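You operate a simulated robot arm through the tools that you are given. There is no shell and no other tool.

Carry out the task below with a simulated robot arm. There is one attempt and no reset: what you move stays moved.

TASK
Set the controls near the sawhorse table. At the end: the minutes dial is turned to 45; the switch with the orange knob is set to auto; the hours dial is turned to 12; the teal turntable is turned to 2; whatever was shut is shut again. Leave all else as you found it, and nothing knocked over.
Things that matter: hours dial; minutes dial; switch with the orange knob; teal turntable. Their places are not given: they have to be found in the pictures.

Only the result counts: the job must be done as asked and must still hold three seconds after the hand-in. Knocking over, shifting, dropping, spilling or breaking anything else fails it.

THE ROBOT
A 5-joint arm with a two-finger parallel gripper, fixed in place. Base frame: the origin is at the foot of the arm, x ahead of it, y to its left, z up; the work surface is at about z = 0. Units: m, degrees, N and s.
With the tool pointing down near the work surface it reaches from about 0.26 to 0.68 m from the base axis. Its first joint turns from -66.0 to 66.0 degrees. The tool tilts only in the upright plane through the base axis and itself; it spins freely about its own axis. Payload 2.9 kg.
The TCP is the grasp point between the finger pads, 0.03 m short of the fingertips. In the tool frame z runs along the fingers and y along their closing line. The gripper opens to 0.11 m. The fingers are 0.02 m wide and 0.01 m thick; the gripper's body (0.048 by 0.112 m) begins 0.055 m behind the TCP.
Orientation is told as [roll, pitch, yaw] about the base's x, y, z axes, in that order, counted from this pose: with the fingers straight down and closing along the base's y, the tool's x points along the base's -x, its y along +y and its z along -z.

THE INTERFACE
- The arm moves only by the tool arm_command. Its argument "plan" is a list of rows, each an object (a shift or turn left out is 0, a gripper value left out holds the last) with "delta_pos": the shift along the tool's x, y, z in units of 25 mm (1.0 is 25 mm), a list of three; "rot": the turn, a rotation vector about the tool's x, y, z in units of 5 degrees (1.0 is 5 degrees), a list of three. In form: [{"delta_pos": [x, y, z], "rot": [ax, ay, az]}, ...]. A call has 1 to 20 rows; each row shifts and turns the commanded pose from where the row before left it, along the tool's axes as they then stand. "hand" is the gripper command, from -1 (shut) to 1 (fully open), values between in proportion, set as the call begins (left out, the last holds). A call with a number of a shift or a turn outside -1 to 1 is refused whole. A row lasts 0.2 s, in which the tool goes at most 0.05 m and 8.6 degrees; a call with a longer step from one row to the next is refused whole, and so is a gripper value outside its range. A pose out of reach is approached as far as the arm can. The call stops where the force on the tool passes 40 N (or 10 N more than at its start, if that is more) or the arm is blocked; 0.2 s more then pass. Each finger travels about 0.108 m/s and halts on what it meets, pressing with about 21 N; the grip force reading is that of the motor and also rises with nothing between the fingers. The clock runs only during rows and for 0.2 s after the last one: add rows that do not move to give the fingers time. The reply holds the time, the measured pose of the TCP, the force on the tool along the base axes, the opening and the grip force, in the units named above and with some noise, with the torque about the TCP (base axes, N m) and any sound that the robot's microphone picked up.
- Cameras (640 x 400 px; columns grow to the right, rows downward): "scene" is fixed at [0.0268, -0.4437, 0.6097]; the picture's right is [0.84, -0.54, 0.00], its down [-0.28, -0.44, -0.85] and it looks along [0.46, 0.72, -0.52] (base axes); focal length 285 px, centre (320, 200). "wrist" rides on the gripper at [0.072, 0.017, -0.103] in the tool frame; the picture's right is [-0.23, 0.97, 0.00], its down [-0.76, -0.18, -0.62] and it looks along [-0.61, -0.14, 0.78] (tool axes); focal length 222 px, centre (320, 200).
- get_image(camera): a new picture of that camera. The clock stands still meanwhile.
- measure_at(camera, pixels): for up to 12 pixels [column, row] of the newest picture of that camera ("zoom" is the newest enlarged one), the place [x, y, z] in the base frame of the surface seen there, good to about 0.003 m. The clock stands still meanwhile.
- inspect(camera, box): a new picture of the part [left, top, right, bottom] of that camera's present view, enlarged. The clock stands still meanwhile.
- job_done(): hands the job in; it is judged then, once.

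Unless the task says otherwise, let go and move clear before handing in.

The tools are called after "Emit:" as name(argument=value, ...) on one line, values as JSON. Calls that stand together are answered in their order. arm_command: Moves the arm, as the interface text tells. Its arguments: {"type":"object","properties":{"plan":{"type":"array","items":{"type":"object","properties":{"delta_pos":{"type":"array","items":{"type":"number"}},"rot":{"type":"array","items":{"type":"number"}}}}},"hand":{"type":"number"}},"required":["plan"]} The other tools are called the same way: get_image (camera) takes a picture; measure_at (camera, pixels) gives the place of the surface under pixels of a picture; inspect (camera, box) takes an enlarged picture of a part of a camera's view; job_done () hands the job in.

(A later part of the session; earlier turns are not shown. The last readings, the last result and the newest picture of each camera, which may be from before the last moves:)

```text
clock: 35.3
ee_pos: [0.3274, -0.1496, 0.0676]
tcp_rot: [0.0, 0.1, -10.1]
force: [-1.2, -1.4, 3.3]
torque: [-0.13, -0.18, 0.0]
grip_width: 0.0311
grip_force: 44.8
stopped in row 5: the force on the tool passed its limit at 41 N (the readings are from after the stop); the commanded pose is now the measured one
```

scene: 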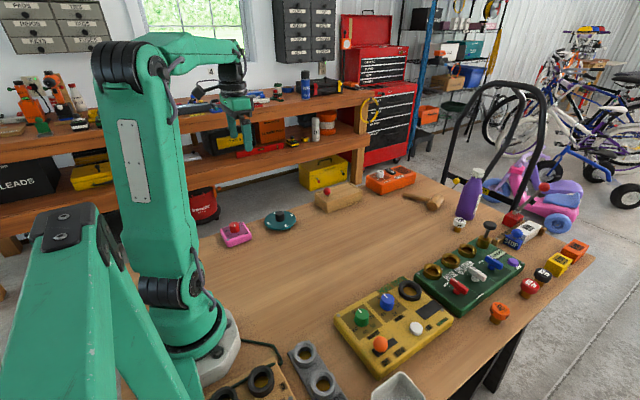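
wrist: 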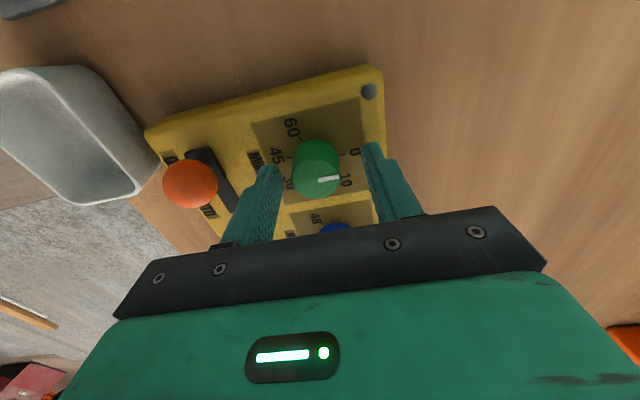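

It stopped on side force, but the commanded pose is now re-zeroed at (0.3274,-0.1496) with near-zero forces. Continue turning.

Emit:
arm_command(plan=[{"rot": [0, 0, 0.6]}, {"rot": [0, 0, 0.6]}, {"rot": [0, 0, 0.6]}, {"rot": [0, 0, 0.6]}, {"rot": [0, 0, 0.6]}, {"rot": [0, 0, 0.6]}])

Emit:
inspect(camera="wrist", box=[220, 60, 420, 230])

Emit:
inspect(camera="scene", box=[330, 235, 440, 350])

```text
clock: 36.7
ee_pos: [0.3259, -0.15, 0.0682]
tcp_rot: [0.0, 0.2, -27.9]
force: [3.0, 27.5, 6.4]
torque: [0.33, -1.05, 0.06]
grip_width: 0.0311
grip_force: 45.2
```

```text
2.35 times, centred on (320, 145) of wrist
```

zoom: 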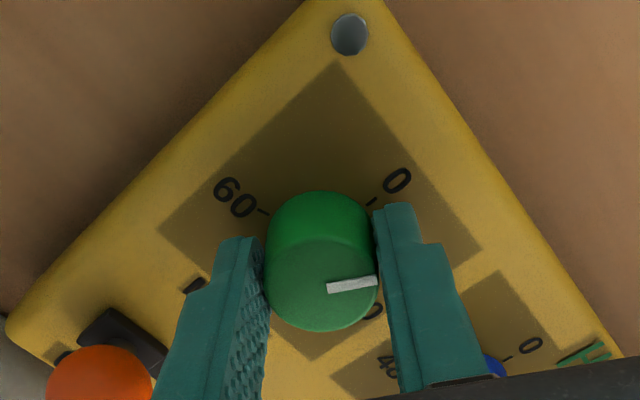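

```text
3.48 times, centred on (385, 292) of scene
```

zoom: 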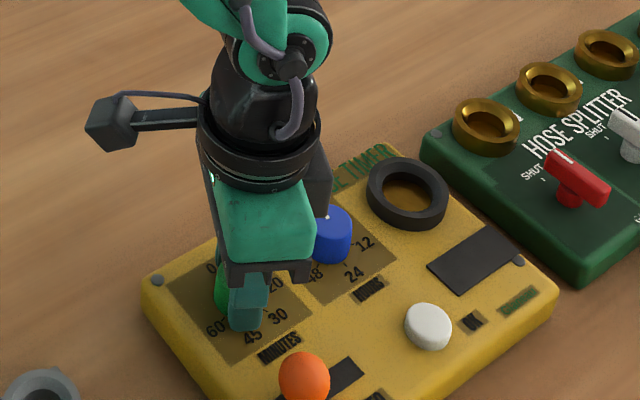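

The dial follows. Relieve +27 N in y by nudging +y ≈1.5 mm and continue.

Emit:
arm_command(plan=[{"delta_pos": [0.028, 0.053, 0]}, {}])

```text
clock: 37.3
ee_pos: [0.3267, -0.1491, 0.0682]
tcp_rot: [0.1, 0.1, -28.2]
force: [-1.7, 14.9, 9.3]
torque: [0.72, 0.45, 0.02]
grip_width: 0.0312
grip_force: 45.5
```

Emit:
arm_command(plan=[{"delta_pos": [0.018, 0.035, 0], "rot": [0, 0, 0.5]}, {"rot": [0, 0, 0.6]}, {"rot": [0, 0, 0.6]}, {"rot": [0, 0, 0.6]}, {"rot": [0, 0, 0.6]}, {"rot": [0, 0, 0.6]}, {}])

```text
clock: 38.5
ee_pos: [0.3257, -0.1486, 0.0673]
tcp_rot: [0.1, 0.0, -41.7]
force: [-1.5, -5.3, -0.4]
torque: [-0.19, 0.02, 0.01]
grip_width: 0.0311
grip_force: 44.8
stopped in row 5: the force on the tool passed its limit at 41 N (the readings are from after the stop); the commanded pose is now the measured one
```

Stopped on side force at -41.7° and re-zeroed; continue turning.

Emit:
arm_command(plan=[{"rot": [0, 0, 0.6]}, {"rot": [0, 0, 0.6]}, {"rot": [0, 0, 0.6]}, {"rot": [0, 0, 0.6]}, {"rot": [0, 0, 0.6]}, {"rot": [0, 0, 0.6]}])

```text
clock: 39.9
ee_pos: [0.3272, -0.1487, 0.0683]
tcp_rot: [0.1, 0.0, -59.7]
force: [-4.9, -5.3, 1.9]
torque: [-0.49, -0.11, 0.0]
grip_width: 0.0309
grip_force: 44.9
```

Emit:
arm_command(plan=[{"rot": [0, 0, 0.6]}, {"rot": [0, 0, 0.6]}, {"rot": [0, 0, 0.6]}, {"rot": [0, 0, 0.6]}, {"rot": [0, 0, 0.6]}, {"rot": [0, 0, 0.6]}])

Emit:
inspect(camera="wrist", box=[220, 60, 420, 230])

```text
clock: 41.3
ee_pos: [0.3272, -0.1489, 0.0678]
tcp_rot: [0.1, 0.1, -77.7]
force: [9.3, 6.7, -17.6]
torque: [0.0, -0.41, 0.01]
grip_width: 0.0315
grip_force: 44.9
```

```text
2.35 times, centred on (320, 145) of wrist
```

zoom: 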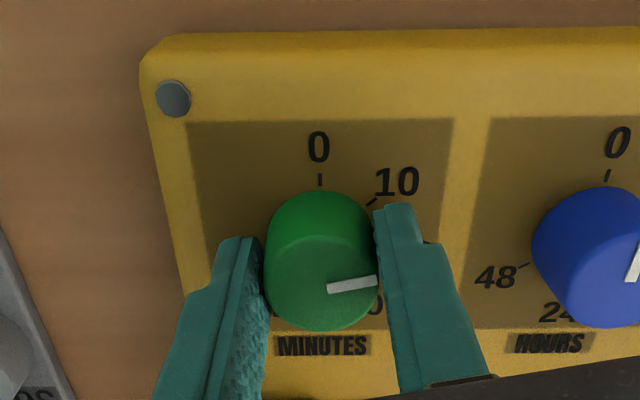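

The dial is at about -78°, tracking well. Keep turning.

Emit:
arm_command(plan=[{"rot": [0, 0, 0.6]}, {"rot": [0, 0, 0.6]}, {"rot": [0, 0, 0.6]}, {"rot": [0, 0, 0.6]}, {"rot": [0, 0, 0.6]}, {"rot": [0, 0, 0.6]}])

```text
clock: 42.7
ee_pos: [0.328, -0.1489, 0.0685]
tcp_rot: [0.2, -0.1, -94.5]
force: [1.7, -0.5, -3.6]
torque: [0.08, -0.05, -0.01]
grip_width: 0.0308
grip_force: 45.2
stopped in row 6: the force on the tool passed its limit at 42 N (the readings are from after the stop); the commanded pose is now the measured one
```

Emit:
arm_command(plan=[{"rot": [0, 0, 0.6]}, {"rot": [0, 0, 0.6]}, {"rot": [0, 0, 0.6]}, {"rot": [0, 0, 0.6]}, {"rot": [0, 0, 0.6]}, {"rot": [0, 0, 0.6]}])

```text
clock: 44.1
ee_pos: [0.3283, -0.149, 0.0674]
tcp_rot: [0.1, 0.0, -112.4]
force: [14.8, 26.4, 2.6]
torque: [0.78, -0.46, 0.03]
grip_width: 0.0311
grip_force: 44.8
```

Relieve the (15, 26) N load with a ~1.5 mm nudge and keep turning.

Emit:
arm_command(plan=[{"delta_pos": [0.06, 0.007, 0]}, {"rot": [0, 0, 0.6]}, {"rot": [0, 0, 0.6]}, {"rot": [0, 0, 0.6]}, {"rot": [0, 0, 0.6]}, {"rot": [0, 0, 0.6]}, {"rot": [0, 0, 0.6]}])

```text
clock: 45.7
ee_pos: [0.3296, -0.1486, 0.0673]
tcp_rot: [0.2, 0.1, -130.5]
force: [-6.6, -36.7, -6.0]
torque: [-0.63, 0.02, 0.02]
grip_width: 0.0311
grip_force: 45.0
```

Relieve the -37 N in y with a 2 mm nudge back and check.

Emit:
arm_command(plan=[{"delta_pos": [-0.06, 0.037, 0]}, {}])

Emit:
inspect(camera="wrist", box=[220, 60, 420, 230])

```text
clock: 46.3
ee_pos: [0.3297, -0.1487, 0.0686]
tcp_rot: [0.2, 0.0, -130.2]
force: [4.0, 0.7, 3.0]
torque: [0.0, -0.19, 0.03]
grip_width: 0.031
grip_force: 45.1
```

```text
2.35 times, centred on (320, 145) of wrist
```

zoom: 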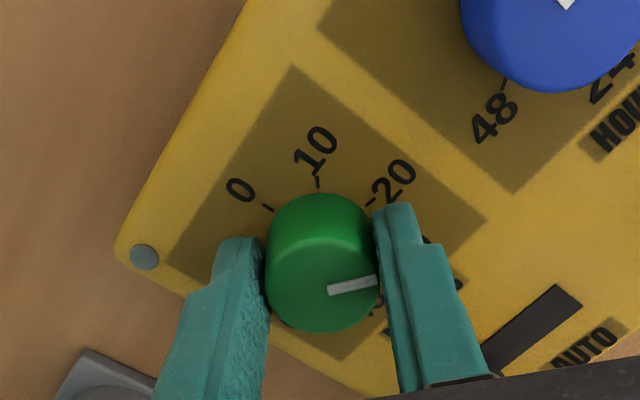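

Balanced at -130°. Keep turning toward -200°.

Emit:
arm_command(plan=[{"rot": [0, 0, 0.6]}, {"rot": [0, 0, 0.6]}, {"rot": [0, 0, 0.6]}, {"rot": [0, 0, 0.6]}, {"rot": [0, 0, 0.6]}, {"rot": [0, 0, 0.6]}])

```text
clock: 47.4
ee_pos: [0.3301, -0.148, 0.0688]
tcp_rot: [0.4, 0.3, -142.7]
force: [0.8, 0.0, -1.4]
torque: [0.05, -0.03, 0.0]
grip_width: 0.0313
grip_force: 45.3
stopped in row 5: the force on the tool passed its limit at 41 N (the readings are from after the stop); the commanded pose is now the measured one
```

The pose is drifting slightly to (0.330,-0.148); I'll verify the panel hasn't shifted by measuring the printed frame and screw.

Emit:
inspect(camera="wrist", box=[200, 40, 440, 230])

Emit:
inspect(camera="scene", box=[320, 230, 480, 380])

Emit:
get_image(camera="scene")

Emit:
measure_at(camera="scene", pixels=[[336, 315], [442, 310], [380, 343], [417, 328]])

```text
2.11 times, centred on (320, 135) of wrist
```

zoom: 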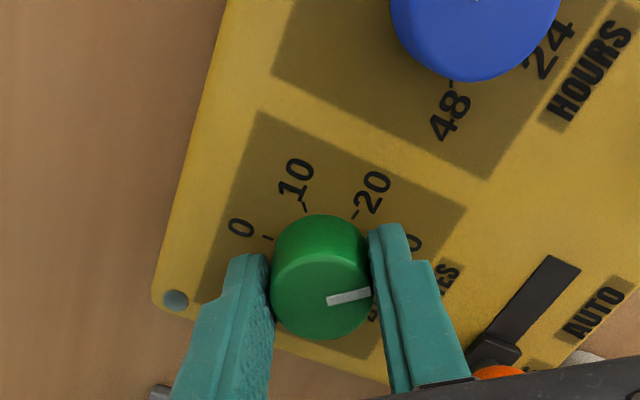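

```text
2.67 times, centred on (400, 305) of scene
```

zoom: 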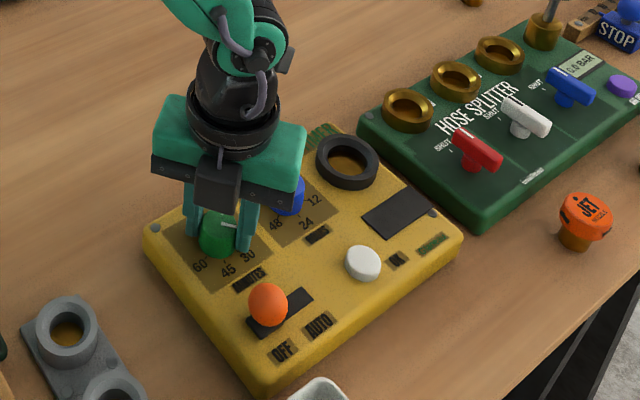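

```text
taken
```

scene: 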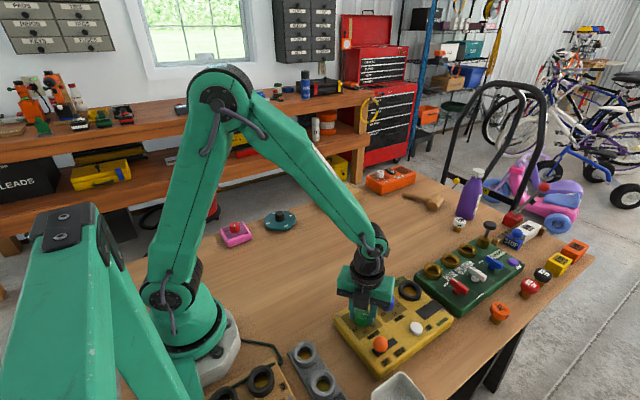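

```text
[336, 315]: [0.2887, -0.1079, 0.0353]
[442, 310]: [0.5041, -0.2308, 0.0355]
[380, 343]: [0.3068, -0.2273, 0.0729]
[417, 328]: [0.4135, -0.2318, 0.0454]
```

The panel has not moved (orange knob and white button read the same places), so it's just the fingers sliding on the knob. I'll open, re-centre on (0.3275,-0.1493), and re-grip.

Emit:
arm_command(plan=[{}, {}, {}], hand=0)

Emit:
inspect(camera="wrist", box=[240, 80, 400, 230])

```text
clock: 48.1
ee_pos: [0.3285, -0.1479, 0.0686]
tcp_rot: [0.3, 0.2, -142.7]
force: [0.5, -0.2, 0.2]
torque: [0.03, -0.01, -0.01]
grip_width: 0.0546
grip_force: 0.0
```

```text
2.67 times, centred on (320, 155) of wrist
```

zoom: 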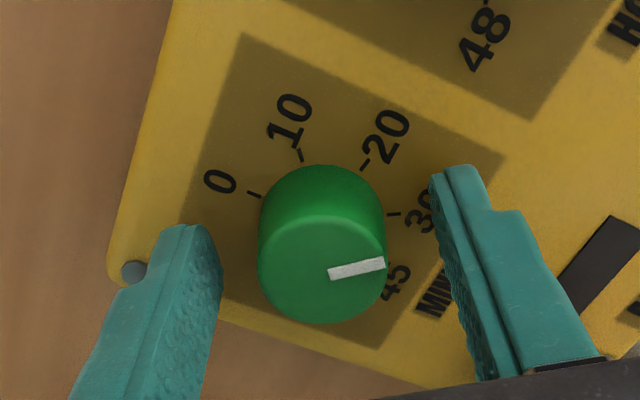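

The knob holds near 143° and is well centred between the fingers (zoom (322,268)). I'll close again here and continue.

Emit:
arm_command(plan=[{}, {}, {}], hand=-1)

```text
clock: 49.0
ee_pos: [0.3287, -0.1484, 0.0675]
tcp_rot: [0.3, 0.2, -142.6]
force: [-1.0, 0.0, -0.1]
torque: [0.01, -0.04, 0.0]
grip_width: 0.0314
grip_force: 45.1
```

Forces are near zero now. Continue turning another 30°.

Emit:
arm_command(plan=[{"rot": [0, 0, 0.6]}, {"rot": [0, 0, 0.6]}, {"rot": [0, 0, 0.6]}, {"rot": [0, 0, 0.6]}, {"rot": [0, 0, 0.6]}, {"rot": [0, 0, 0.6]}, {"rot": [0, 0, 0.6]}, {"rot": [0, 0, 0.6]}])

```text
clock: 50.8
ee_pos: [0.3287, -0.1496, 0.0678]
tcp_rot: [0.3, 0.4, -166.8]
force: [-8.8, -30.5, 1.2]
torque: [-0.88, -0.07, 0.06]
grip_width: 0.031
grip_force: 45.1
```

Relieve -30 N in y, then continue the last 33°.

Emit:
arm_command(plan=[{"delta_pos": [-0.03, 0.055, 0]}, {"rot": [0, 0, 0.6]}, {"rot": [0, 0, 0.6]}, {"rot": [0, 0, 0.6]}, {"rot": [0, 0, 0.6]}, {"rot": [0, 0, 0.6]}])

```text
clock: 52.1
ee_pos: [0.329, -0.1505, 0.0683]
tcp_rot: [0.2, 0.6, 178.2]
force: [15.8, 7.7, -5.0]
torque: [0.22, -0.45, 0.03]
grip_width: 0.0312
grip_force: 44.8
```

At -181.8°; 18° to go. Nudge and turn 15° more.

Emit:
arm_command(plan=[{"delta_pos": [0.03, -0.02, 0]}, {"rot": [0, 0, 0.6]}, {"rot": [0, 0, 0.6]}, {"rot": [0, 0, 0.6]}, {"rot": [0, 0, 0.6]}, {"rot": [0, 0, 0.6]}])

Emit:
inspect(camera="wrist", box=[240, 80, 400, 230])

```text
clock: 53.5
ee_pos: [0.3299, -0.1501, 0.0679]
tcp_rot: [0.1, 0.4, 163.2]
force: [-1.6, -22.2, -9.3]
torque: [-1.06, -1.03, 0.04]
grip_width: 0.0311
grip_force: 44.9
```

```text
2.67 times, centred on (320, 155) of wrist
```

zoom: 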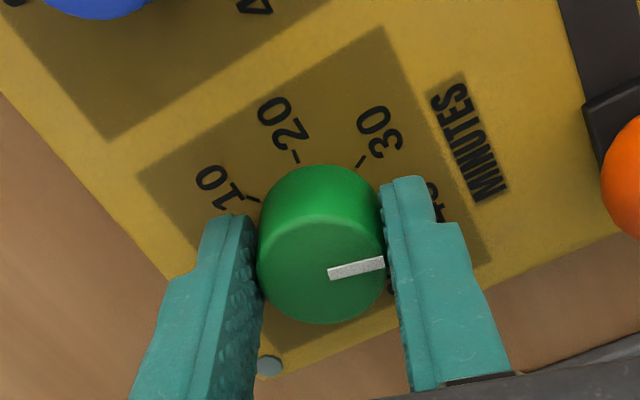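

At -196.8°. Final 3.2° with a relief nudge, then open.

Emit:
arm_command(plan=[{"delta_pos": [0.017, 0.05, 0]}, {"rot": [0, 0, 0.34]}, {"rot": [0, 0, 0.34]}, {}])

Emit:
arm_command(plan=[{}, {}, {}], hand=0)

Emit:
inspect(camera="wrist", box=[240, 80, 400, 230])

```text
clock: 54.1
ee_pos: [0.329, -0.1497, 0.0678]
tcp_rot: [0.0, 0.3, 163.0]
force: [0.9, 2.3, -0.3]
torque: [0.09, -0.05, -0.05]
grip_width: 0.031
grip_force: 45.0
out of reach, approached as far as the arm can: row 2
stopped in row 2: the force on the tool passed its limit at 59 N (the readings are from after the stop); the commanded pose is now the measured one
```

```text
clock: 54.9
ee_pos: [0.3293, -0.1505, 0.0689]
tcp_rot: [0.0, 0.2, 163.2]
force: [0.2, 0.1, 0.4]
torque: [0.01, -0.02, 0.01]
grip_width: 0.0549
grip_force: 0.0
```

```text
2.67 times, centred on (320, 155) of wrist
```

zoom: 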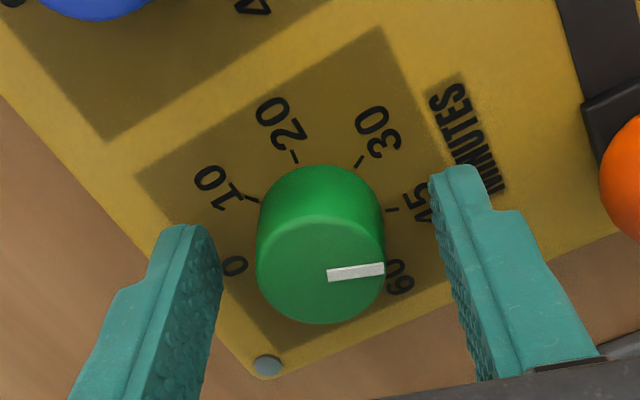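

The wrist spin limit was reached just at -197°. The dial now reads very near 45 (tick at zoom (392,210)). I'll rise, unwind the wrist, and look to judge the remaining few degrees.

Emit:
arm_command(plan=[{"delta_pos": [0, 0, -0.6]}, {"delta_pos": [0, 0, -0.8]}, {"delta_pos": [0, 0, -0.8]}, {"delta_pos": [0, 0, -0.8]}, {"rot": [0, 0, -1]}, {"rot": [0, 0, -1]}, {"rot": [0, 0, -1]}, {"rot": [0, 0, -1]}, {"rot": [0, 0, -1]}, {"rot": [0, 0, -1]}, {"rot": [0, 0, -1]}, {"rot": [0, 0, -1]}, {"rot": [0, 0, -1]}, {"rot": [0, 0, -1]}, {"rot": [0, 0, -1]}, {"rot": [0, 0, -1]}, {"rot": [0, 0, -1]}, {"rot": [0, 0, -1]}, {"rot": [0, 0, -1]}, {"rot": [0, 0, -1]}])

Emit:
get_image(camera="wrist")

Emit:
inspect(camera="scene", box=[330, 265, 430, 350])

```text
clock: 59.1
ee_pos: [0.3291, -0.1516, 0.1419]
tcp_rot: [0.2, 0.0, -116.7]
force: [-0.6, -0.3, -0.3]
torque: [0.0, -0.01, 0.0]
grip_width: 0.055
grip_force: 0.1
```

```text
taken
```

wrist: 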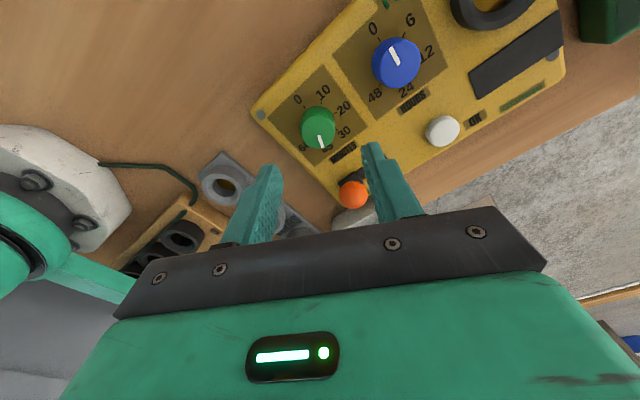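

```text
4.71 times, centred on (380, 308) of scene
```

zoom: 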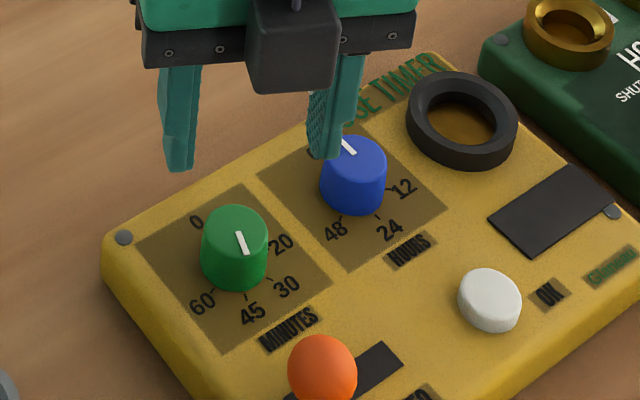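

From the scene projection the green pointer reads ≈198° (45 is at 200°). I'll check more finely with tighter enlargements.

Emit:
inspect(camera="scene", box=[342, 290, 382, 330])

Emit:
inspect(camera="wrist", box=[280, 85, 370, 175])

```text
10.00 times, centred on (362, 310) of scene
```

zoom: 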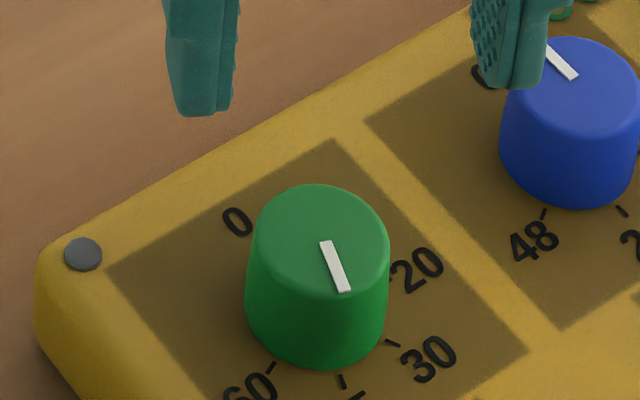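

```text
4.44 times, centred on (325, 130) of wrist
```

zoom: 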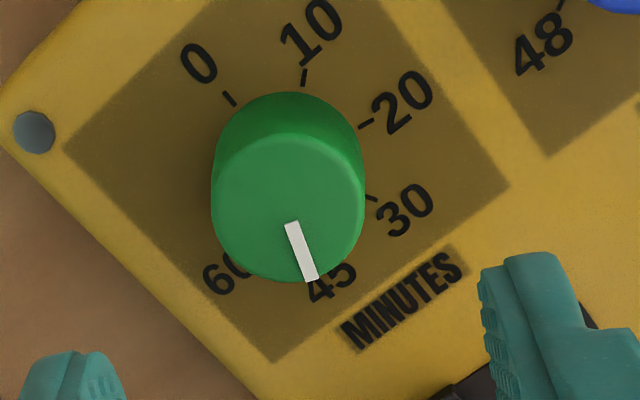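

Several estimates put the green pointer at 200°±2°, i.e. on 45. Now the blue dial: I'll unwind the wrist to yaw 0 and look at the blue dial and neighbouring ring.

Emit:
arm_command(plan=[{"rot": [0, 0, -1]}, {"rot": [0, 0, -1]}, {"rot": [0, 0, -1]}, {"rot": [0, 0, -1]}, {"rot": [0, 0, -1]}, {"rot": [0, 0, -1]}, {"rot": [0, 0, -1]}, {"rot": [0, 0, -1]}, {"rot": [0, 0, -1]}, {"rot": [0, 0, -1]}, {"rot": [0, 0, -1]}, {"rot": [0, 0, -1]}, {"rot": [0, 0, -1]}, {"rot": [0, 0, -1]}, {"rot": [0, 0, -1]}, {"rot": [0, 0, -1]}, {"rot": [0, 0, -1]}, {"rot": [0, 0, -1]}, {"rot": [0, 0, -1]}, {"rot": [0, 0, -1]}])

Emit:
arm_command(plan=[{"delta_pos": [-0.5, 0, 0], "rot": [0, 0, -0.83]}, {"delta_pos": [0, 0, 0], "rot": [0, 0, -0.83]}, {"delta_pos": [0, 0, 0], "rot": [0, 0, -0.84]}, {"delta_pos": [0, 0, 0], "rot": [0, 0, -0.84]}, {}])

Emit:
get_image(camera="wrist")

```text
clock: 63.3
ee_pos: [0.3287, -0.1512, 0.1422]
tcp_rot: [0.0, -0.1, -16.9]
force: [-0.1, 0.4, 0.2]
torque: [0.03, 0.01, 0.0]
grip_width: 0.0551
grip_force: 0.1
```

```text
clock: 64.5
ee_pos: [0.342, -0.1542, 0.1432]
tcp_rot: [-0.1, -0.2, -0.2]
force: [-0.6, 0.2, 0.3]
torque: [0.02, -0.01, 0.0]
grip_width: 0.0553
grip_force: 0.0
```

```text
taken
```

wrist: 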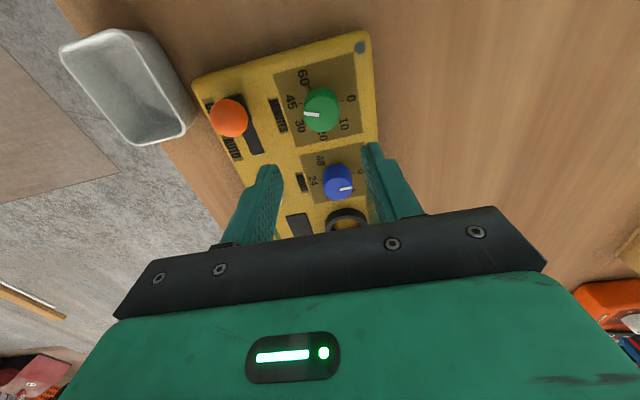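

Green at (320,110) clearly shows the mark toward 45. I'll move over the blue dial at (0.404,-0.149), staying high, and measure it and the ring.

Emit:
arm_command(plan=[{"delta_pos": [-0.82, 0.07, 0]}, {"delta_pos": [-0.82, 0.07, 0]}, {"delta_pos": [-0.82, 0.07, 0]}, {}])

Emit:
get_image(camera="wrist")

Emit:
inspect(camera="wrist", box=[250, 60, 410, 220])

```text
clock: 65.5
ee_pos: [0.4022, -0.1468, 0.1452]
tcp_rot: [0.0, -0.3, -0.1]
force: [-0.1, -0.6, -0.6]
torque: [0.01, 0.01, -0.04]
grip_width: 0.055
grip_force: 0.0
```

```text
taken
```

wrist: 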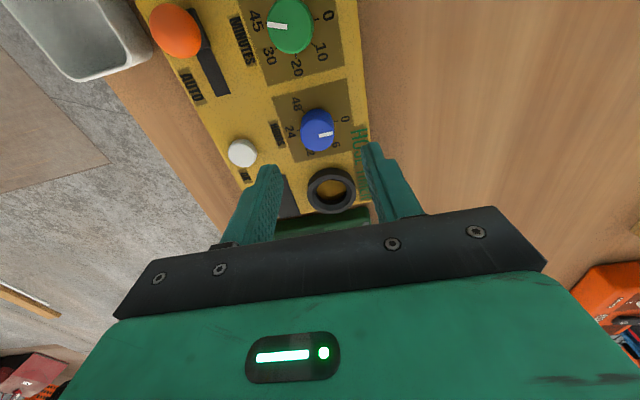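

```text
2.50 times, centred on (330, 140) of wrist
```

zoom: 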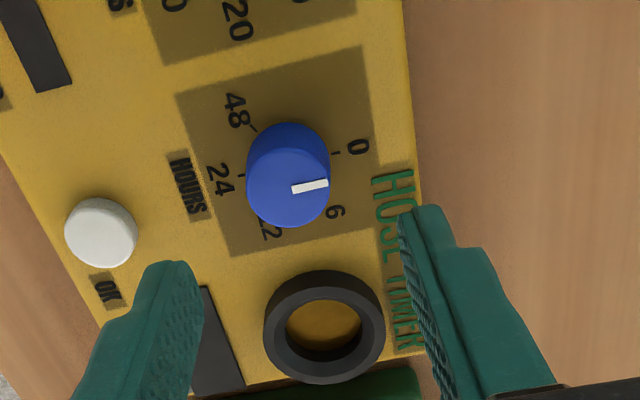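

Emit:
measure_at(camera="zoom", pixels=[[264, 330], [385, 320], [330, 275], [310, 284], [325, 385], [286, 180], [246, 180], [330, 178], [288, 228], [288, 130], [290, 145], [100, 235]])

Emit:
measure_at(camera="zoom", pixels=[[176, 96], [362, 46], [384, 228], [231, 256], [336, 152], [241, 175], [255, 127], [358, 146], [219, 179], [236, 110], [337, 211], [271, 230]])

```text
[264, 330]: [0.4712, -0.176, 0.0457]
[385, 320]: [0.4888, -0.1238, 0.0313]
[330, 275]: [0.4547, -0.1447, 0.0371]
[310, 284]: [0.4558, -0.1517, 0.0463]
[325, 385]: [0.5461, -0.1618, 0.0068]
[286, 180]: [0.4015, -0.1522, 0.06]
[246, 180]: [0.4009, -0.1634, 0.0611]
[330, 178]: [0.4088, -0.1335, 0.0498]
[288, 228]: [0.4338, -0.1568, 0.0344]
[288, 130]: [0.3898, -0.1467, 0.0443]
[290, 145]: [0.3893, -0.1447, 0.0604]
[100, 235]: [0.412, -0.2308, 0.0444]
```

```text
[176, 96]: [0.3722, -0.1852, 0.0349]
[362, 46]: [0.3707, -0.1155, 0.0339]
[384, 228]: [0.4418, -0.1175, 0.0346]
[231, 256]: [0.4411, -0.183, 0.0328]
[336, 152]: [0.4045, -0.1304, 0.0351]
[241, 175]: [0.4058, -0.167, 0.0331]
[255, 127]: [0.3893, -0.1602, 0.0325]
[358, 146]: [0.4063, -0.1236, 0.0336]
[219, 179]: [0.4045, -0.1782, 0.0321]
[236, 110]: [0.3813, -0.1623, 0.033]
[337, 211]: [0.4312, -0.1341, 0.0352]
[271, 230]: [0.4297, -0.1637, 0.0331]
```

Ring edge is at x≈0.455, well clear; blue dial centre ≈(0.404,-0.149), its "12" label at 120° clockwise. I'll shift by (+1.5,-2) mm and descend to z≈0.068.

Emit:
arm_command(plan=[{"delta_pos": [-0.06, -0.085, 0.3]}, {"delta_pos": [0, 0, 0.69]}, {"delta_pos": [0, 0, 0.69]}, {"delta_pos": [0, 0, 0.69]}, {"delta_pos": [0, 0, 0.69]}, {}, {}])

Emit:
inspect(camera="wrist", box=[240, 100, 400, 230])

Emit:
arm_command(plan=[{}])

```text
clock: 67.1
ee_pos: [0.4051, -0.1521, 0.0662]
tcp_rot: [-0.2, -0.2, -0.2]
force: [-0.6, -0.7, -0.8]
torque: [0.0, -0.04, 0.02]
grip_width: 0.0548
grip_force: 0.0
```

```text
3.08 times, centred on (320, 165) of wrist
```

zoom: 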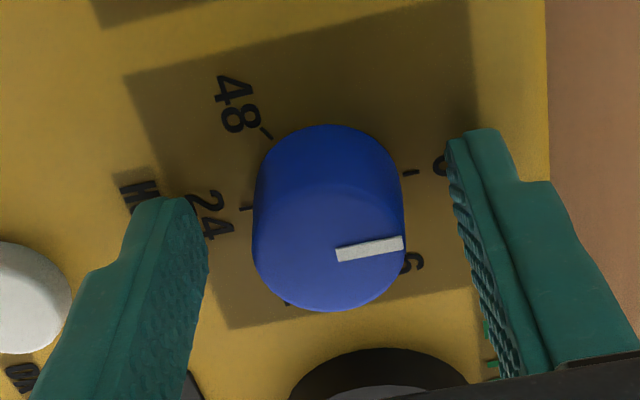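

```text
clock: 67.5
ee_pos: [0.4051, -0.1513, 0.0668]
tcp_rot: [-0.2, -0.2, -0.2]
force: [-1.1, 0.1, 0.3]
torque: [0.0, -0.02, 0.0]
grip_width: 0.0548
grip_force: 0.0
```

The knob (zoom centre ≈(328,247)) is ~1.5 mm to +y and slightly -x of the TCP; correct and close.

Emit:
arm_command(plan=[{"delta_pos": [0.04, 0.06, -0.03]}, {}])

Emit:
arm_command(plan=[{}, {}, {}], hand=-1)

```text
clock: 68.1
ee_pos: [0.4042, -0.1488, 0.0669]
tcp_rot: [-0.1, -0.2, -0.1]
force: [0.1, 0.6, 0.2]
torque: [-0.02, 0.0, 0.01]
grip_width: 0.0551
grip_force: 0.0
```

```text
clock: 68.9
ee_pos: [0.4034, -0.15, 0.0676]
tcp_rot: [-0.1, -0.2, -0.3]
force: [-1.0, -9.1, -0.5]
torque: [-0.3, -0.02, -0.07]
grip_width: 0.0313
grip_force: 45.9
```

Good grip (only -9 N). Now turn clockwise, with a tiny relief nudge.

Emit:
arm_command(plan=[{"delta_pos": [0, -0.025, 0]}, {"rot": [0, 0, 0.6]}, {"rot": [0, 0, 0.6]}, {"rot": [0, 0, 0.6]}, {"rot": [0, 0, 0.6]}, {"rot": [0, 0, 0.6]}, {"rot": [0, 0, 0.6]}])

```text
clock: 70.5
ee_pos: [0.4053, -0.1501, 0.0668]
tcp_rot: [0.0, -0.2, -18.0]
force: [18.6, 29.1, -12.3]
torque: [0.68, -1.04, 0.06]
grip_width: 0.0311
grip_force: 44.8
```

Relieve (19, 29) N with ~1.6 mm nudge and continue.

Emit:
arm_command(plan=[{"delta_pos": [-0.018, 0.07, 0.02]}, {"rot": [0, 0, 0.6]}, {"rot": [0, 0, 0.6]}, {"rot": [0, 0, 0.6]}, {"rot": [0, 0, 0.6]}, {"rot": [0, 0, 0.6]}])

```text
clock: 71.9
ee_pos: [0.4045, -0.1492, 0.0666]
tcp_rot: [0.0, -0.2, -33.2]
force: [4.2, 8.0, -0.3]
torque: [0.04, -0.48, 0.02]
grip_width: 0.0314
grip_force: 45.0
```

Emit:
arm_command(plan=[{"rot": [0, 0, 0.6]}, {"rot": [0, 0, 0.6]}, {"rot": [0, 0, 0.6]}, {"rot": [0, 0, 0.6]}, {"rot": [0, 0, 0.6]}, {"rot": [0, 0, 0.6]}])

```text
clock: 73.3
ee_pos: [0.4053, -0.1487, 0.0658]
tcp_rot: [0.1, -0.3, -51.3]
force: [9.5, 9.3, 1.9]
torque: [0.61, 0.13, 0.0]
grip_width: 0.0311
grip_force: 44.9
```

Still tracking at -51°. Continue with a small nudge.

Emit:
arm_command(plan=[{"delta_pos": [0, 0.028, -0.02], "rot": [0, 0, 0.6]}, {"rot": [0, 0, 0.6]}, {"rot": [0, 0, 0.6]}, {"rot": [0, 0, 0.6]}, {"rot": [0, 0, 0.6]}, {"rot": [0, 0, 0.6]}])

Emit:
inspect(camera="wrist", box=[220, 60, 420, 230])

```text
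clock: 74.7
ee_pos: [0.4055, -0.1479, 0.0671]
tcp_rot: [0.2, 0.0, -69.3]
force: [12.3, 8.4, -9.8]
torque: [-0.26, -0.76, 0.05]
grip_width: 0.0313
grip_force: 44.9
```

```text
2.35 times, centred on (320, 145) of wrist
```

zoom: 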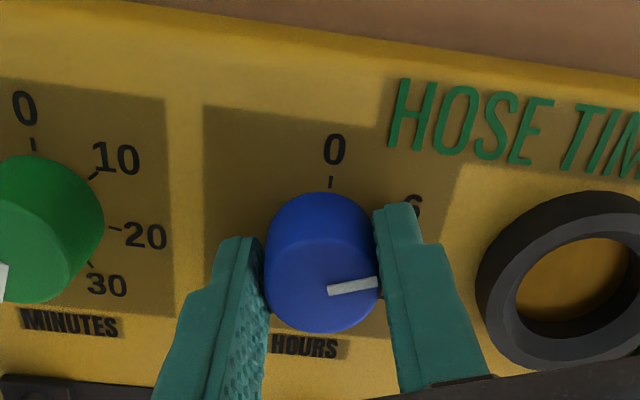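

Tracking well at -69°. Continue.

Emit:
arm_command(plan=[{"delta_pos": [0.009, 0.03, 0.0], "rot": [0, 0, 0.6]}, {"rot": [0, 0, 0.6]}, {"rot": [0, 0, 0.6]}, {"rot": [0, 0, 0.6]}, {"rot": [0, 0, 0.6]}, {"rot": [0, 0, 0.6]}])

```text
clock: 76.1
ee_pos: [0.4048, -0.1489, 0.0671]
tcp_rot: [0.4, -0.1, -87.3]
force: [14.2, 11.7, -7.7]
torque: [0.62, -0.26, 0.03]
grip_width: 0.0312
grip_force: 45.4
```

At -87°. Continue.

Emit:
arm_command(plan=[{"delta_pos": [0.025, 0.032, 0.0], "rot": [0, 0, 0.6]}, {"rot": [0, 0, 0.6]}, {"rot": [0, 0, 0.6]}, {"rot": [0, 0, 0.6]}, {"rot": [0, 0, 0.6]}, {"rot": [0, 0, 0.6]}])

```text
clock: 77.5
ee_pos: [0.4069, -0.149, 0.068]
tcp_rot: [0.2, 0.0, -105.4]
force: [3.9, -27.0, -18.9]
torque: [-0.87, -0.24, -0.01]
grip_width: 0.0312
grip_force: 45.1
```

At -105.4°; relieve and turn the final 14.6°.

Emit:
arm_command(plan=[{"delta_pos": [-0.055, 0.016, 0.02]}, {"rot": [0, 0, 0.6]}, {"rot": [0, 0, 0.6]}, {"rot": [0, 0, 0.6]}, {"rot": [0, 0, 0.6]}, {"rot": [0, 0, 0.52]}, {}])

Emit:
inspect(camera="wrist", box=[220, 60, 420, 230])

```text
clock: 79.1
ee_pos: [0.4066, -0.1489, 0.0661]
tcp_rot: [0.2, -0.1, -120.0]
force: [-16.0, -11.6, 27.4]
torque: [-0.39, 0.45, -0.02]
grip_width: 0.0312
grip_force: 45.1
```

```text
2.35 times, centred on (320, 145) of wrist
```

zoom: 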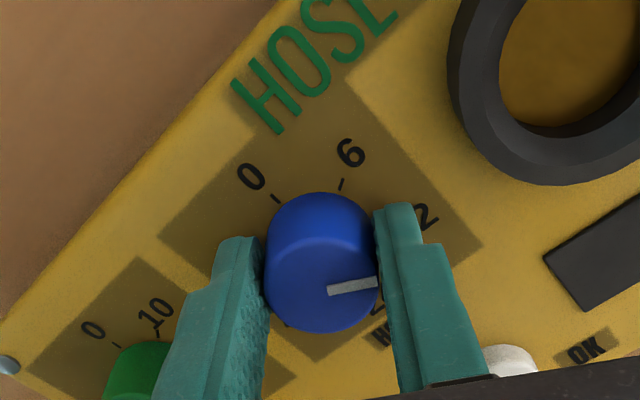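

At -120.0°. Release and rise, then check the pointer.

Emit:
arm_command(plan=[{}, {}, {}], hand=-0.1)

Emit:
arm_command(plan=[{"delta_pos": [0, 0, -0.5]}, {"delta_pos": [0, 0, -0.9]}, {"delta_pos": [0, 0, -0.9]}, {"delta_pos": [0, 0, -0.9]}, {}])

Emit:
get_image(camera="wrist")

Emit:
inspect(camera="wrist", box=[260, 60, 380, 180])

Emit:
inspect(camera="scene", box=[350, 270, 420, 330])

```text
clock: 79.9
ee_pos: [0.4069, -0.1501, 0.0672]
tcp_rot: [0.2, 0.0, -119.8]
force: [0.6, 0.6, 0.4]
torque: [0.0, -0.03, 0.0]
grip_width: 0.0496
grip_force: 0.0
```

```text
clock: 81.1
ee_pos: [0.4065, -0.1498, 0.1461]
tcp_rot: [0.2, 0.0, -119.7]
force: [0.5, -0.2, -0.2]
torque: [0.0, 0.03, -0.02]
grip_width: 0.0497
grip_force: 0.0
```

```text
taken
```

wrist: 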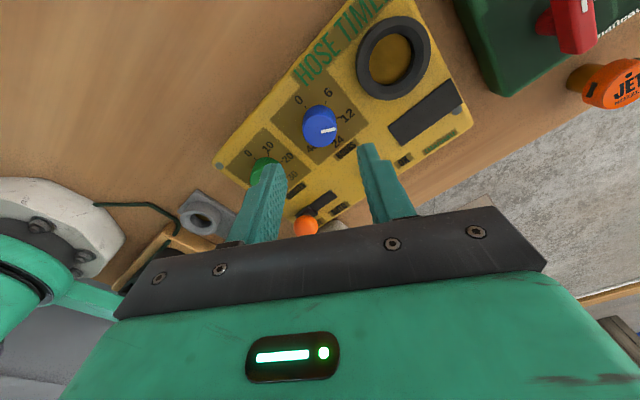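

```text
3.33 times, centred on (320, 120) of wrist
```

zoom: 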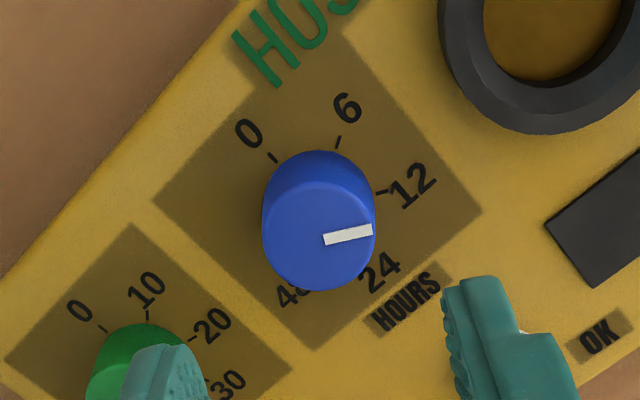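

```text
6.67 times, centred on (385, 300) of scene
```

zoom: 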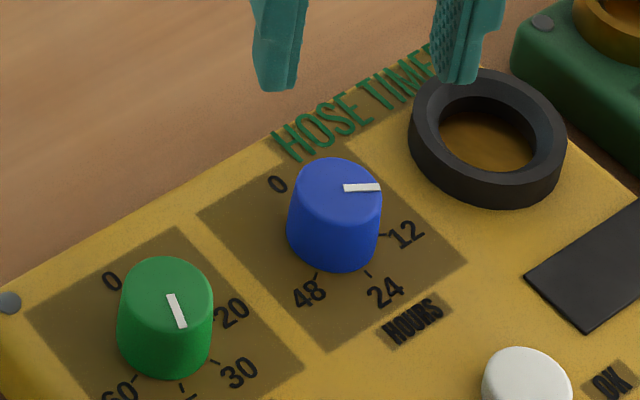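

Blue pointer computes to ≈120° (on 12) and green ≈199° (on 45). Next the orange switch: I'll unwind the wrist to yaw 0 and take a close look.

Emit:
arm_command(plan=[{"rot": [0, 0, -1]}, {"rot": [0, 0, -1]}, {"rot": [0, 0, -1]}, {"rot": [0, 0, -1]}, {"rot": [0, 0, -1]}, {"rot": [0, 0, -1]}, {"rot": [0, 0, -1]}, {"rot": [0, 0, -1]}, {"rot": [0, 0, -1]}, {"rot": [0, 0, -1]}, {"rot": [0, 0, -1]}, {"rot": [0, 0, -1]}, {"rot": [0, 0, -1]}, {"rot": [0, 0, -1]}, {"rot": [0, 0, -1]}, {"rot": [0, 0, -1]}, {"rot": [0, 0, -1]}, {"rot": [0, 0, -1]}, {"rot": [0, 0, -1]}, {"rot": [0, 0, -1]}])

Emit:
arm_command(plan=[{"rot": [0, 0, -1]}, {"rot": [0, 0, -1]}, {"rot": [0, 0, -1]}, {"rot": [0, 0, -0.94]}, {"delta_pos": [0.9, -0.7, 0]}, {"delta_pos": [0.9, -0.7, 0]}, {"delta_pos": [0.9, -0.7, 0]}, {"delta_pos": [0.9, -0.7, 0]}, {}])

Emit:
get_image(camera="wrist")

Emit:
inspect(camera="scene", box=[360, 320, 420, 370])

```text
clock: 85.3
ee_pos: [0.4073, -0.1478, 0.1485]
tcp_rot: [0.0, -0.1, -19.8]
force: [0.5, -0.9, -0.2]
torque: [0.02, 0.0, 0.02]
grip_width: 0.0495
grip_force: 0.1
```

```text
clock: 87.3
ee_pos: [0.3158, -0.2185, 0.1474]
tcp_rot: [-0.1, -0.2, -0.1]
force: [-0.4, 0.6, -0.8]
torque: [0.0, -0.01, 0.04]
grip_width: 0.0495
grip_force: 0.1
```

```text
taken
```

wrist: 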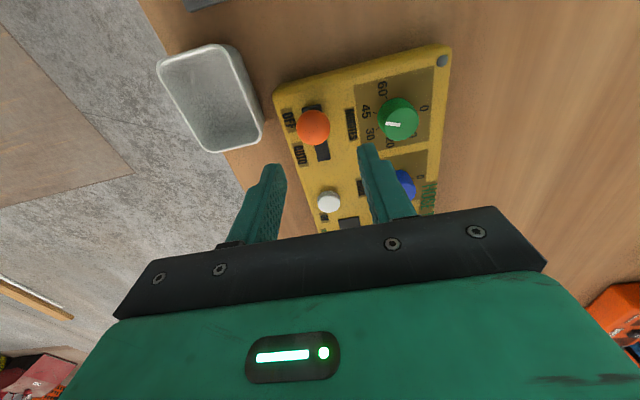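

```text
8.00 times, centred on (390, 345) of scene
```

zoom: 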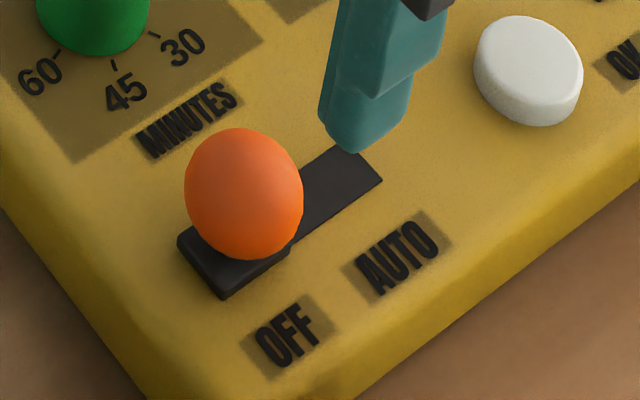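

The orange egg-shaped knob sits on a black slider block at the OFF end of a dark track running +x toward AUTO. I'll measure the track ends, block and knob.

Emit:
measure_at(camera="zoom", pixels=[[225, 285], [290, 255], [185, 245], [345, 160], [378, 182], [300, 240], [243, 195], [243, 135], [190, 195], [300, 195], [245, 255], [360, 170]])

Emit:
inspect(camera="wrist", box=[265, 80, 365, 180])

Emit:
measure_at(camera="zoom", pixels=[[290, 178], [230, 180], [350, 180], [290, 120], [290, 240], [260, 110], [340, 100], [300, 260], [290, 340], [350, 335], [355, 200], [235, 120]])

```text
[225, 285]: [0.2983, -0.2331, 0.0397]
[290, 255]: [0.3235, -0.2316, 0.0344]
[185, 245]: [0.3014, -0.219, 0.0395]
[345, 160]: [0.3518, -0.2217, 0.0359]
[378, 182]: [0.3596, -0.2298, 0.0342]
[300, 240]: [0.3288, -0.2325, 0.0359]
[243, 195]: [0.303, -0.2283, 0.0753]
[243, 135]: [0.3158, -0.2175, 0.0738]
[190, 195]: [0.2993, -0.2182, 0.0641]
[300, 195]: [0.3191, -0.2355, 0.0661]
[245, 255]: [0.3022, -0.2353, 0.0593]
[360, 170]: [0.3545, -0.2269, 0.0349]
```

```text
4.00 times, centred on (315, 130) of wrist
```

zoom: 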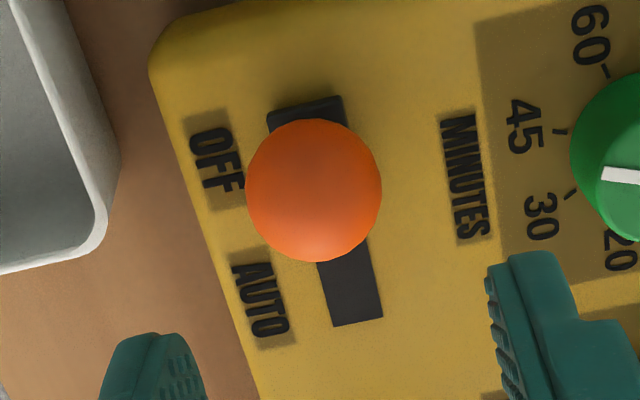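

```text
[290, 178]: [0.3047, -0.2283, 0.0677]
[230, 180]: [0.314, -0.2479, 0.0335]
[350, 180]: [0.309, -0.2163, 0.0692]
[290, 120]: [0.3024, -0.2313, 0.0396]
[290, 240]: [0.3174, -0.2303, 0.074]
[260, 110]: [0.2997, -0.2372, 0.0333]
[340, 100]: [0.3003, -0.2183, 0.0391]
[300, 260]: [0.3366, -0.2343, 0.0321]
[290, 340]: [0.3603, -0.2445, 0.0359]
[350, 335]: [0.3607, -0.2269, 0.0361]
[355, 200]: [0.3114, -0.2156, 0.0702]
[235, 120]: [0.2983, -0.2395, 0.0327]
```

Ball centre ≈(0.311,-0.2235, 0.061), ~0.029 m wide; track runs x 0.299–0.360, so travel to AUTO is ≈37 mm in +x. I'll check the tray's rim height for finger clearance.

Emit:
measure_at(camera="wrist", pixels=[[236, 48], [250, 90], [261, 128], [258, 140], [215, 150], [165, 65], [268, 100], [280, 110], [297, 170], [285, 85]])

Emit:
arm_command(plan=[{}])

```text
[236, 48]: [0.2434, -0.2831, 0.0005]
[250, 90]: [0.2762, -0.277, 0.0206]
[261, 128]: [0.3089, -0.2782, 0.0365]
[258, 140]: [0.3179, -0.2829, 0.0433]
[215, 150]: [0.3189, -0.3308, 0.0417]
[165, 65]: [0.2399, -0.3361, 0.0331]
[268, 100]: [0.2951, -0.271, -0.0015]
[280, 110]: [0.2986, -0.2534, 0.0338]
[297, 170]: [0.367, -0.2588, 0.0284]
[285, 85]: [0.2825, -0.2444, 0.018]
```

```text
clock: 87.7
ee_pos: [0.3173, -0.2191, 0.1474]
tcp_rot: [0.0, -0.2, 0.0]
force: [-0.7, 0.5, 0.1]
torque: [-0.01, -0.01, 0.01]
grip_width: 0.0496
grip_force: 0.0
```

The tray rim is at y≈-0.277, ~19 mm clear of the left finger. I'll shift over the knob and descend to z≈0.073.

Emit:
arm_command(plan=[{"delta_pos": [0.21, -0.18, 0]}, {"delta_pos": [0, 0, 0.74]}, {"delta_pos": [0, 0, 0.74]}, {"delta_pos": [0, 0, 0.74]}, {"delta_pos": [0, 0, 0.74]}, {}, {}])

Emit:
get_image(camera="wrist")

Emit:
inspect(camera="scene", box=[340, 290, 430, 370])

```text
clock: 89.3
ee_pos: [0.3097, -0.2242, 0.0719]
tcp_rot: [-0.2, -0.3, -0.1]
force: [0.1, 0.5, -0.2]
torque: [0.01, 0.02, -0.02]
grip_width: 0.0493
grip_force: 0.0
```

```text
taken
```

wrist: 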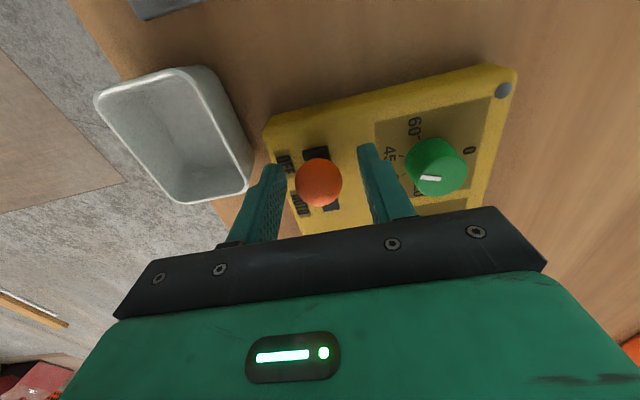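

```text
5.00 times, centred on (385, 330) of scene
```

zoom: 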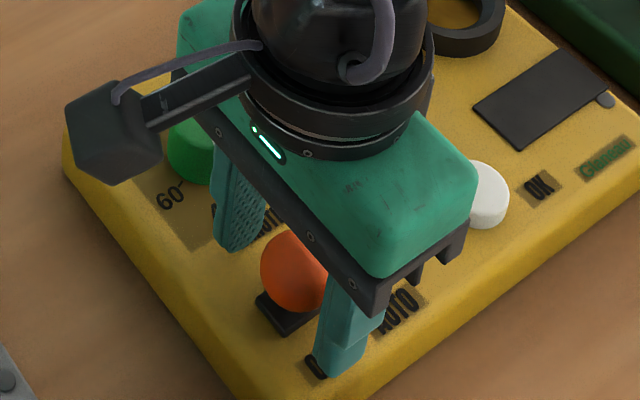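

The ball (wrist (319,182)) is centred between the fingers. Close on it.

Emit:
arm_command(plan=[{}, {}, {}], hand=-1)

```text
clock: 90.1
ee_pos: [0.3103, -0.2241, 0.0716]
tcp_rot: [-0.2, -0.3, -0.4]
force: [0.2, -29.8, -13.4]
torque: [-0.36, 0.03, -0.11]
grip_width: 0.028
grip_force: 45.1
```

Gripped at 0.028 m with -30 N in y; nudge -y to relieve.

Emit:
arm_command(plan=[{"delta_pos": [0, -0.05, 0.02]}, {"delta_pos": [0, -0.02, 0]}, {}])

```text
clock: 90.9
ee_pos: [0.31, -0.2253, 0.0715]
tcp_rot: [0.0, -0.2, -0.1]
force: [-0.6, -18.1, -6.7]
torque: [-0.26, -0.25, -0.01]
grip_width: 0.0281
grip_force: 44.5
```

Relieve a bit more, then slide +x in small steps.

Emit:
arm_command(plan=[{"delta_pos": [0, -0.05, 0]}, {"delta_pos": [-0.15, 0, 0]}, {"delta_pos": [-0.15, 0, 0]}, {}])

Emit:
inspect(camera="wrist", box=[240, 100, 420, 230])

```text
clock: 91.9
ee_pos: [0.3178, -0.2257, 0.0724]
tcp_rot: [0.1, 0.1, 0.0]
force: [-0.8, 11.3, -1.3]
torque: [0.2, 0.34, 0.04]
grip_width: 0.0278
grip_force: 45.0
```

```text
3.08 times, centred on (330, 165) of wrist
```

zoom: 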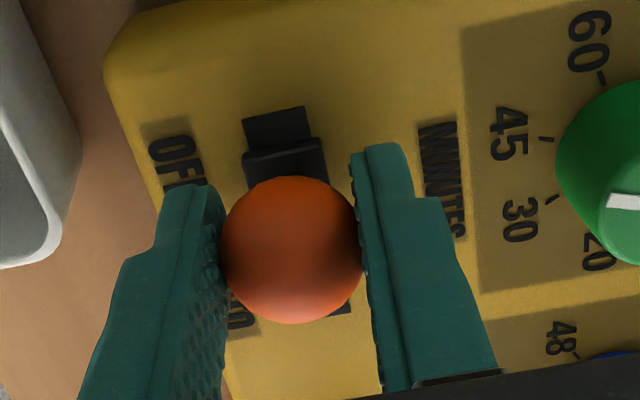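

The slider follows (track now visible behind the block). Continue sliding +x.

Emit:
arm_command(plan=[{"delta_pos": [-0.15, 0.01, 0]}, {"delta_pos": [-0.15, 0.01, 0]}, {"delta_pos": [-0.15, 0, 0]}, {"delta_pos": [-0.15, 0, 0]}, {"delta_pos": [-0.15, 0, 0]}, {"delta_pos": [-0.15, 0, 0]}, {}])

Emit:
inspect(camera="wrist", box=[240, 100, 420, 230])

```text
clock: 93.5
ee_pos: [0.3399, -0.2258, 0.0729]
tcp_rot: [0.0, 0.0, -0.3]
force: [-3.8, 6.2, -21.7]
torque: [0.06, 0.1, 0.05]
grip_width: 0.028
grip_force: 44.5
```

```text
3.08 times, centred on (330, 165) of wrist
```

zoom: 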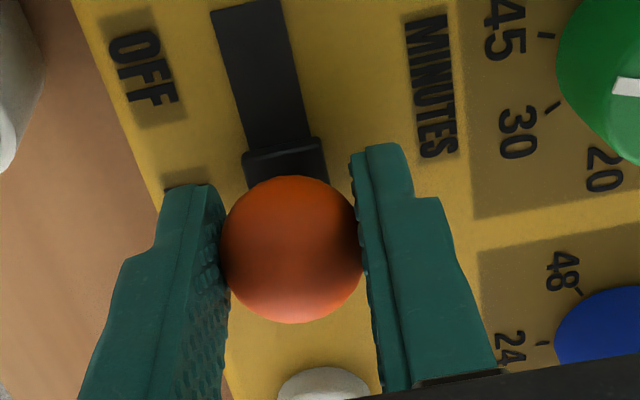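

Moved 30 mm so far (x=0.340). I'll continue gently toward the AUTO end until it reaches its stop.

Emit:
arm_command(plan=[{"delta_pos": [-0.08, 0, 0.03]}, {"delta_pos": [-0.08, 0, 0]}, {"delta_pos": [-0.08, 0, 0]}, {}])

```text
clock: 94.3
ee_pos: [0.3425, -0.224, 0.0712]
tcp_rot: [0.4, 0.6, -0.5]
force: [-16.5, -5.5, 12.3]
torque: [0.08, 0.8, -0.08]
grip_width: 0.0282
grip_force: 45.2
stopped in row 3: the force on the tool passed its limit at 42 N (the readings are from after the stop); the commanded pose is now the measured one
```

It met resistance at x≈0.3425 (−x reaction), probably the end stop. I'll look.

Emit:
inspect(camera="wrist", box=[220, 60, 420, 230])

Emit:
inspect(camera="scene", box=[350, 310, 430, 380])

```text
2.35 times, centred on (320, 145) of wrist
```

zoom: 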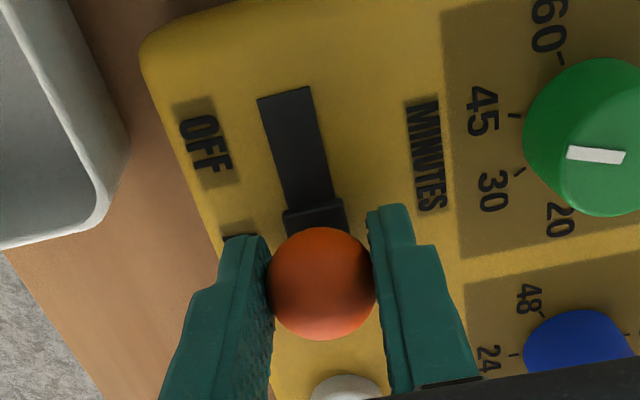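

```text
5.71 times, centred on (390, 345) of scene
```

zoom: 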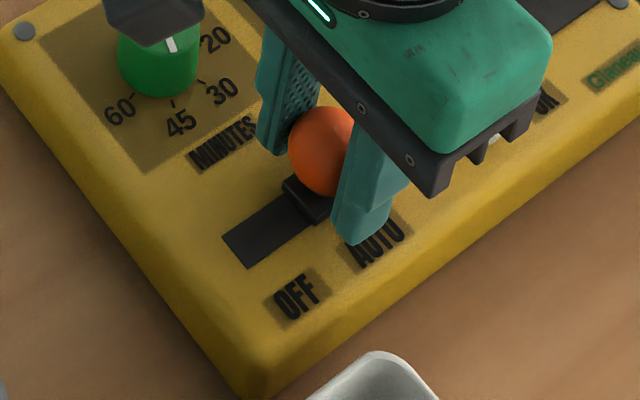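

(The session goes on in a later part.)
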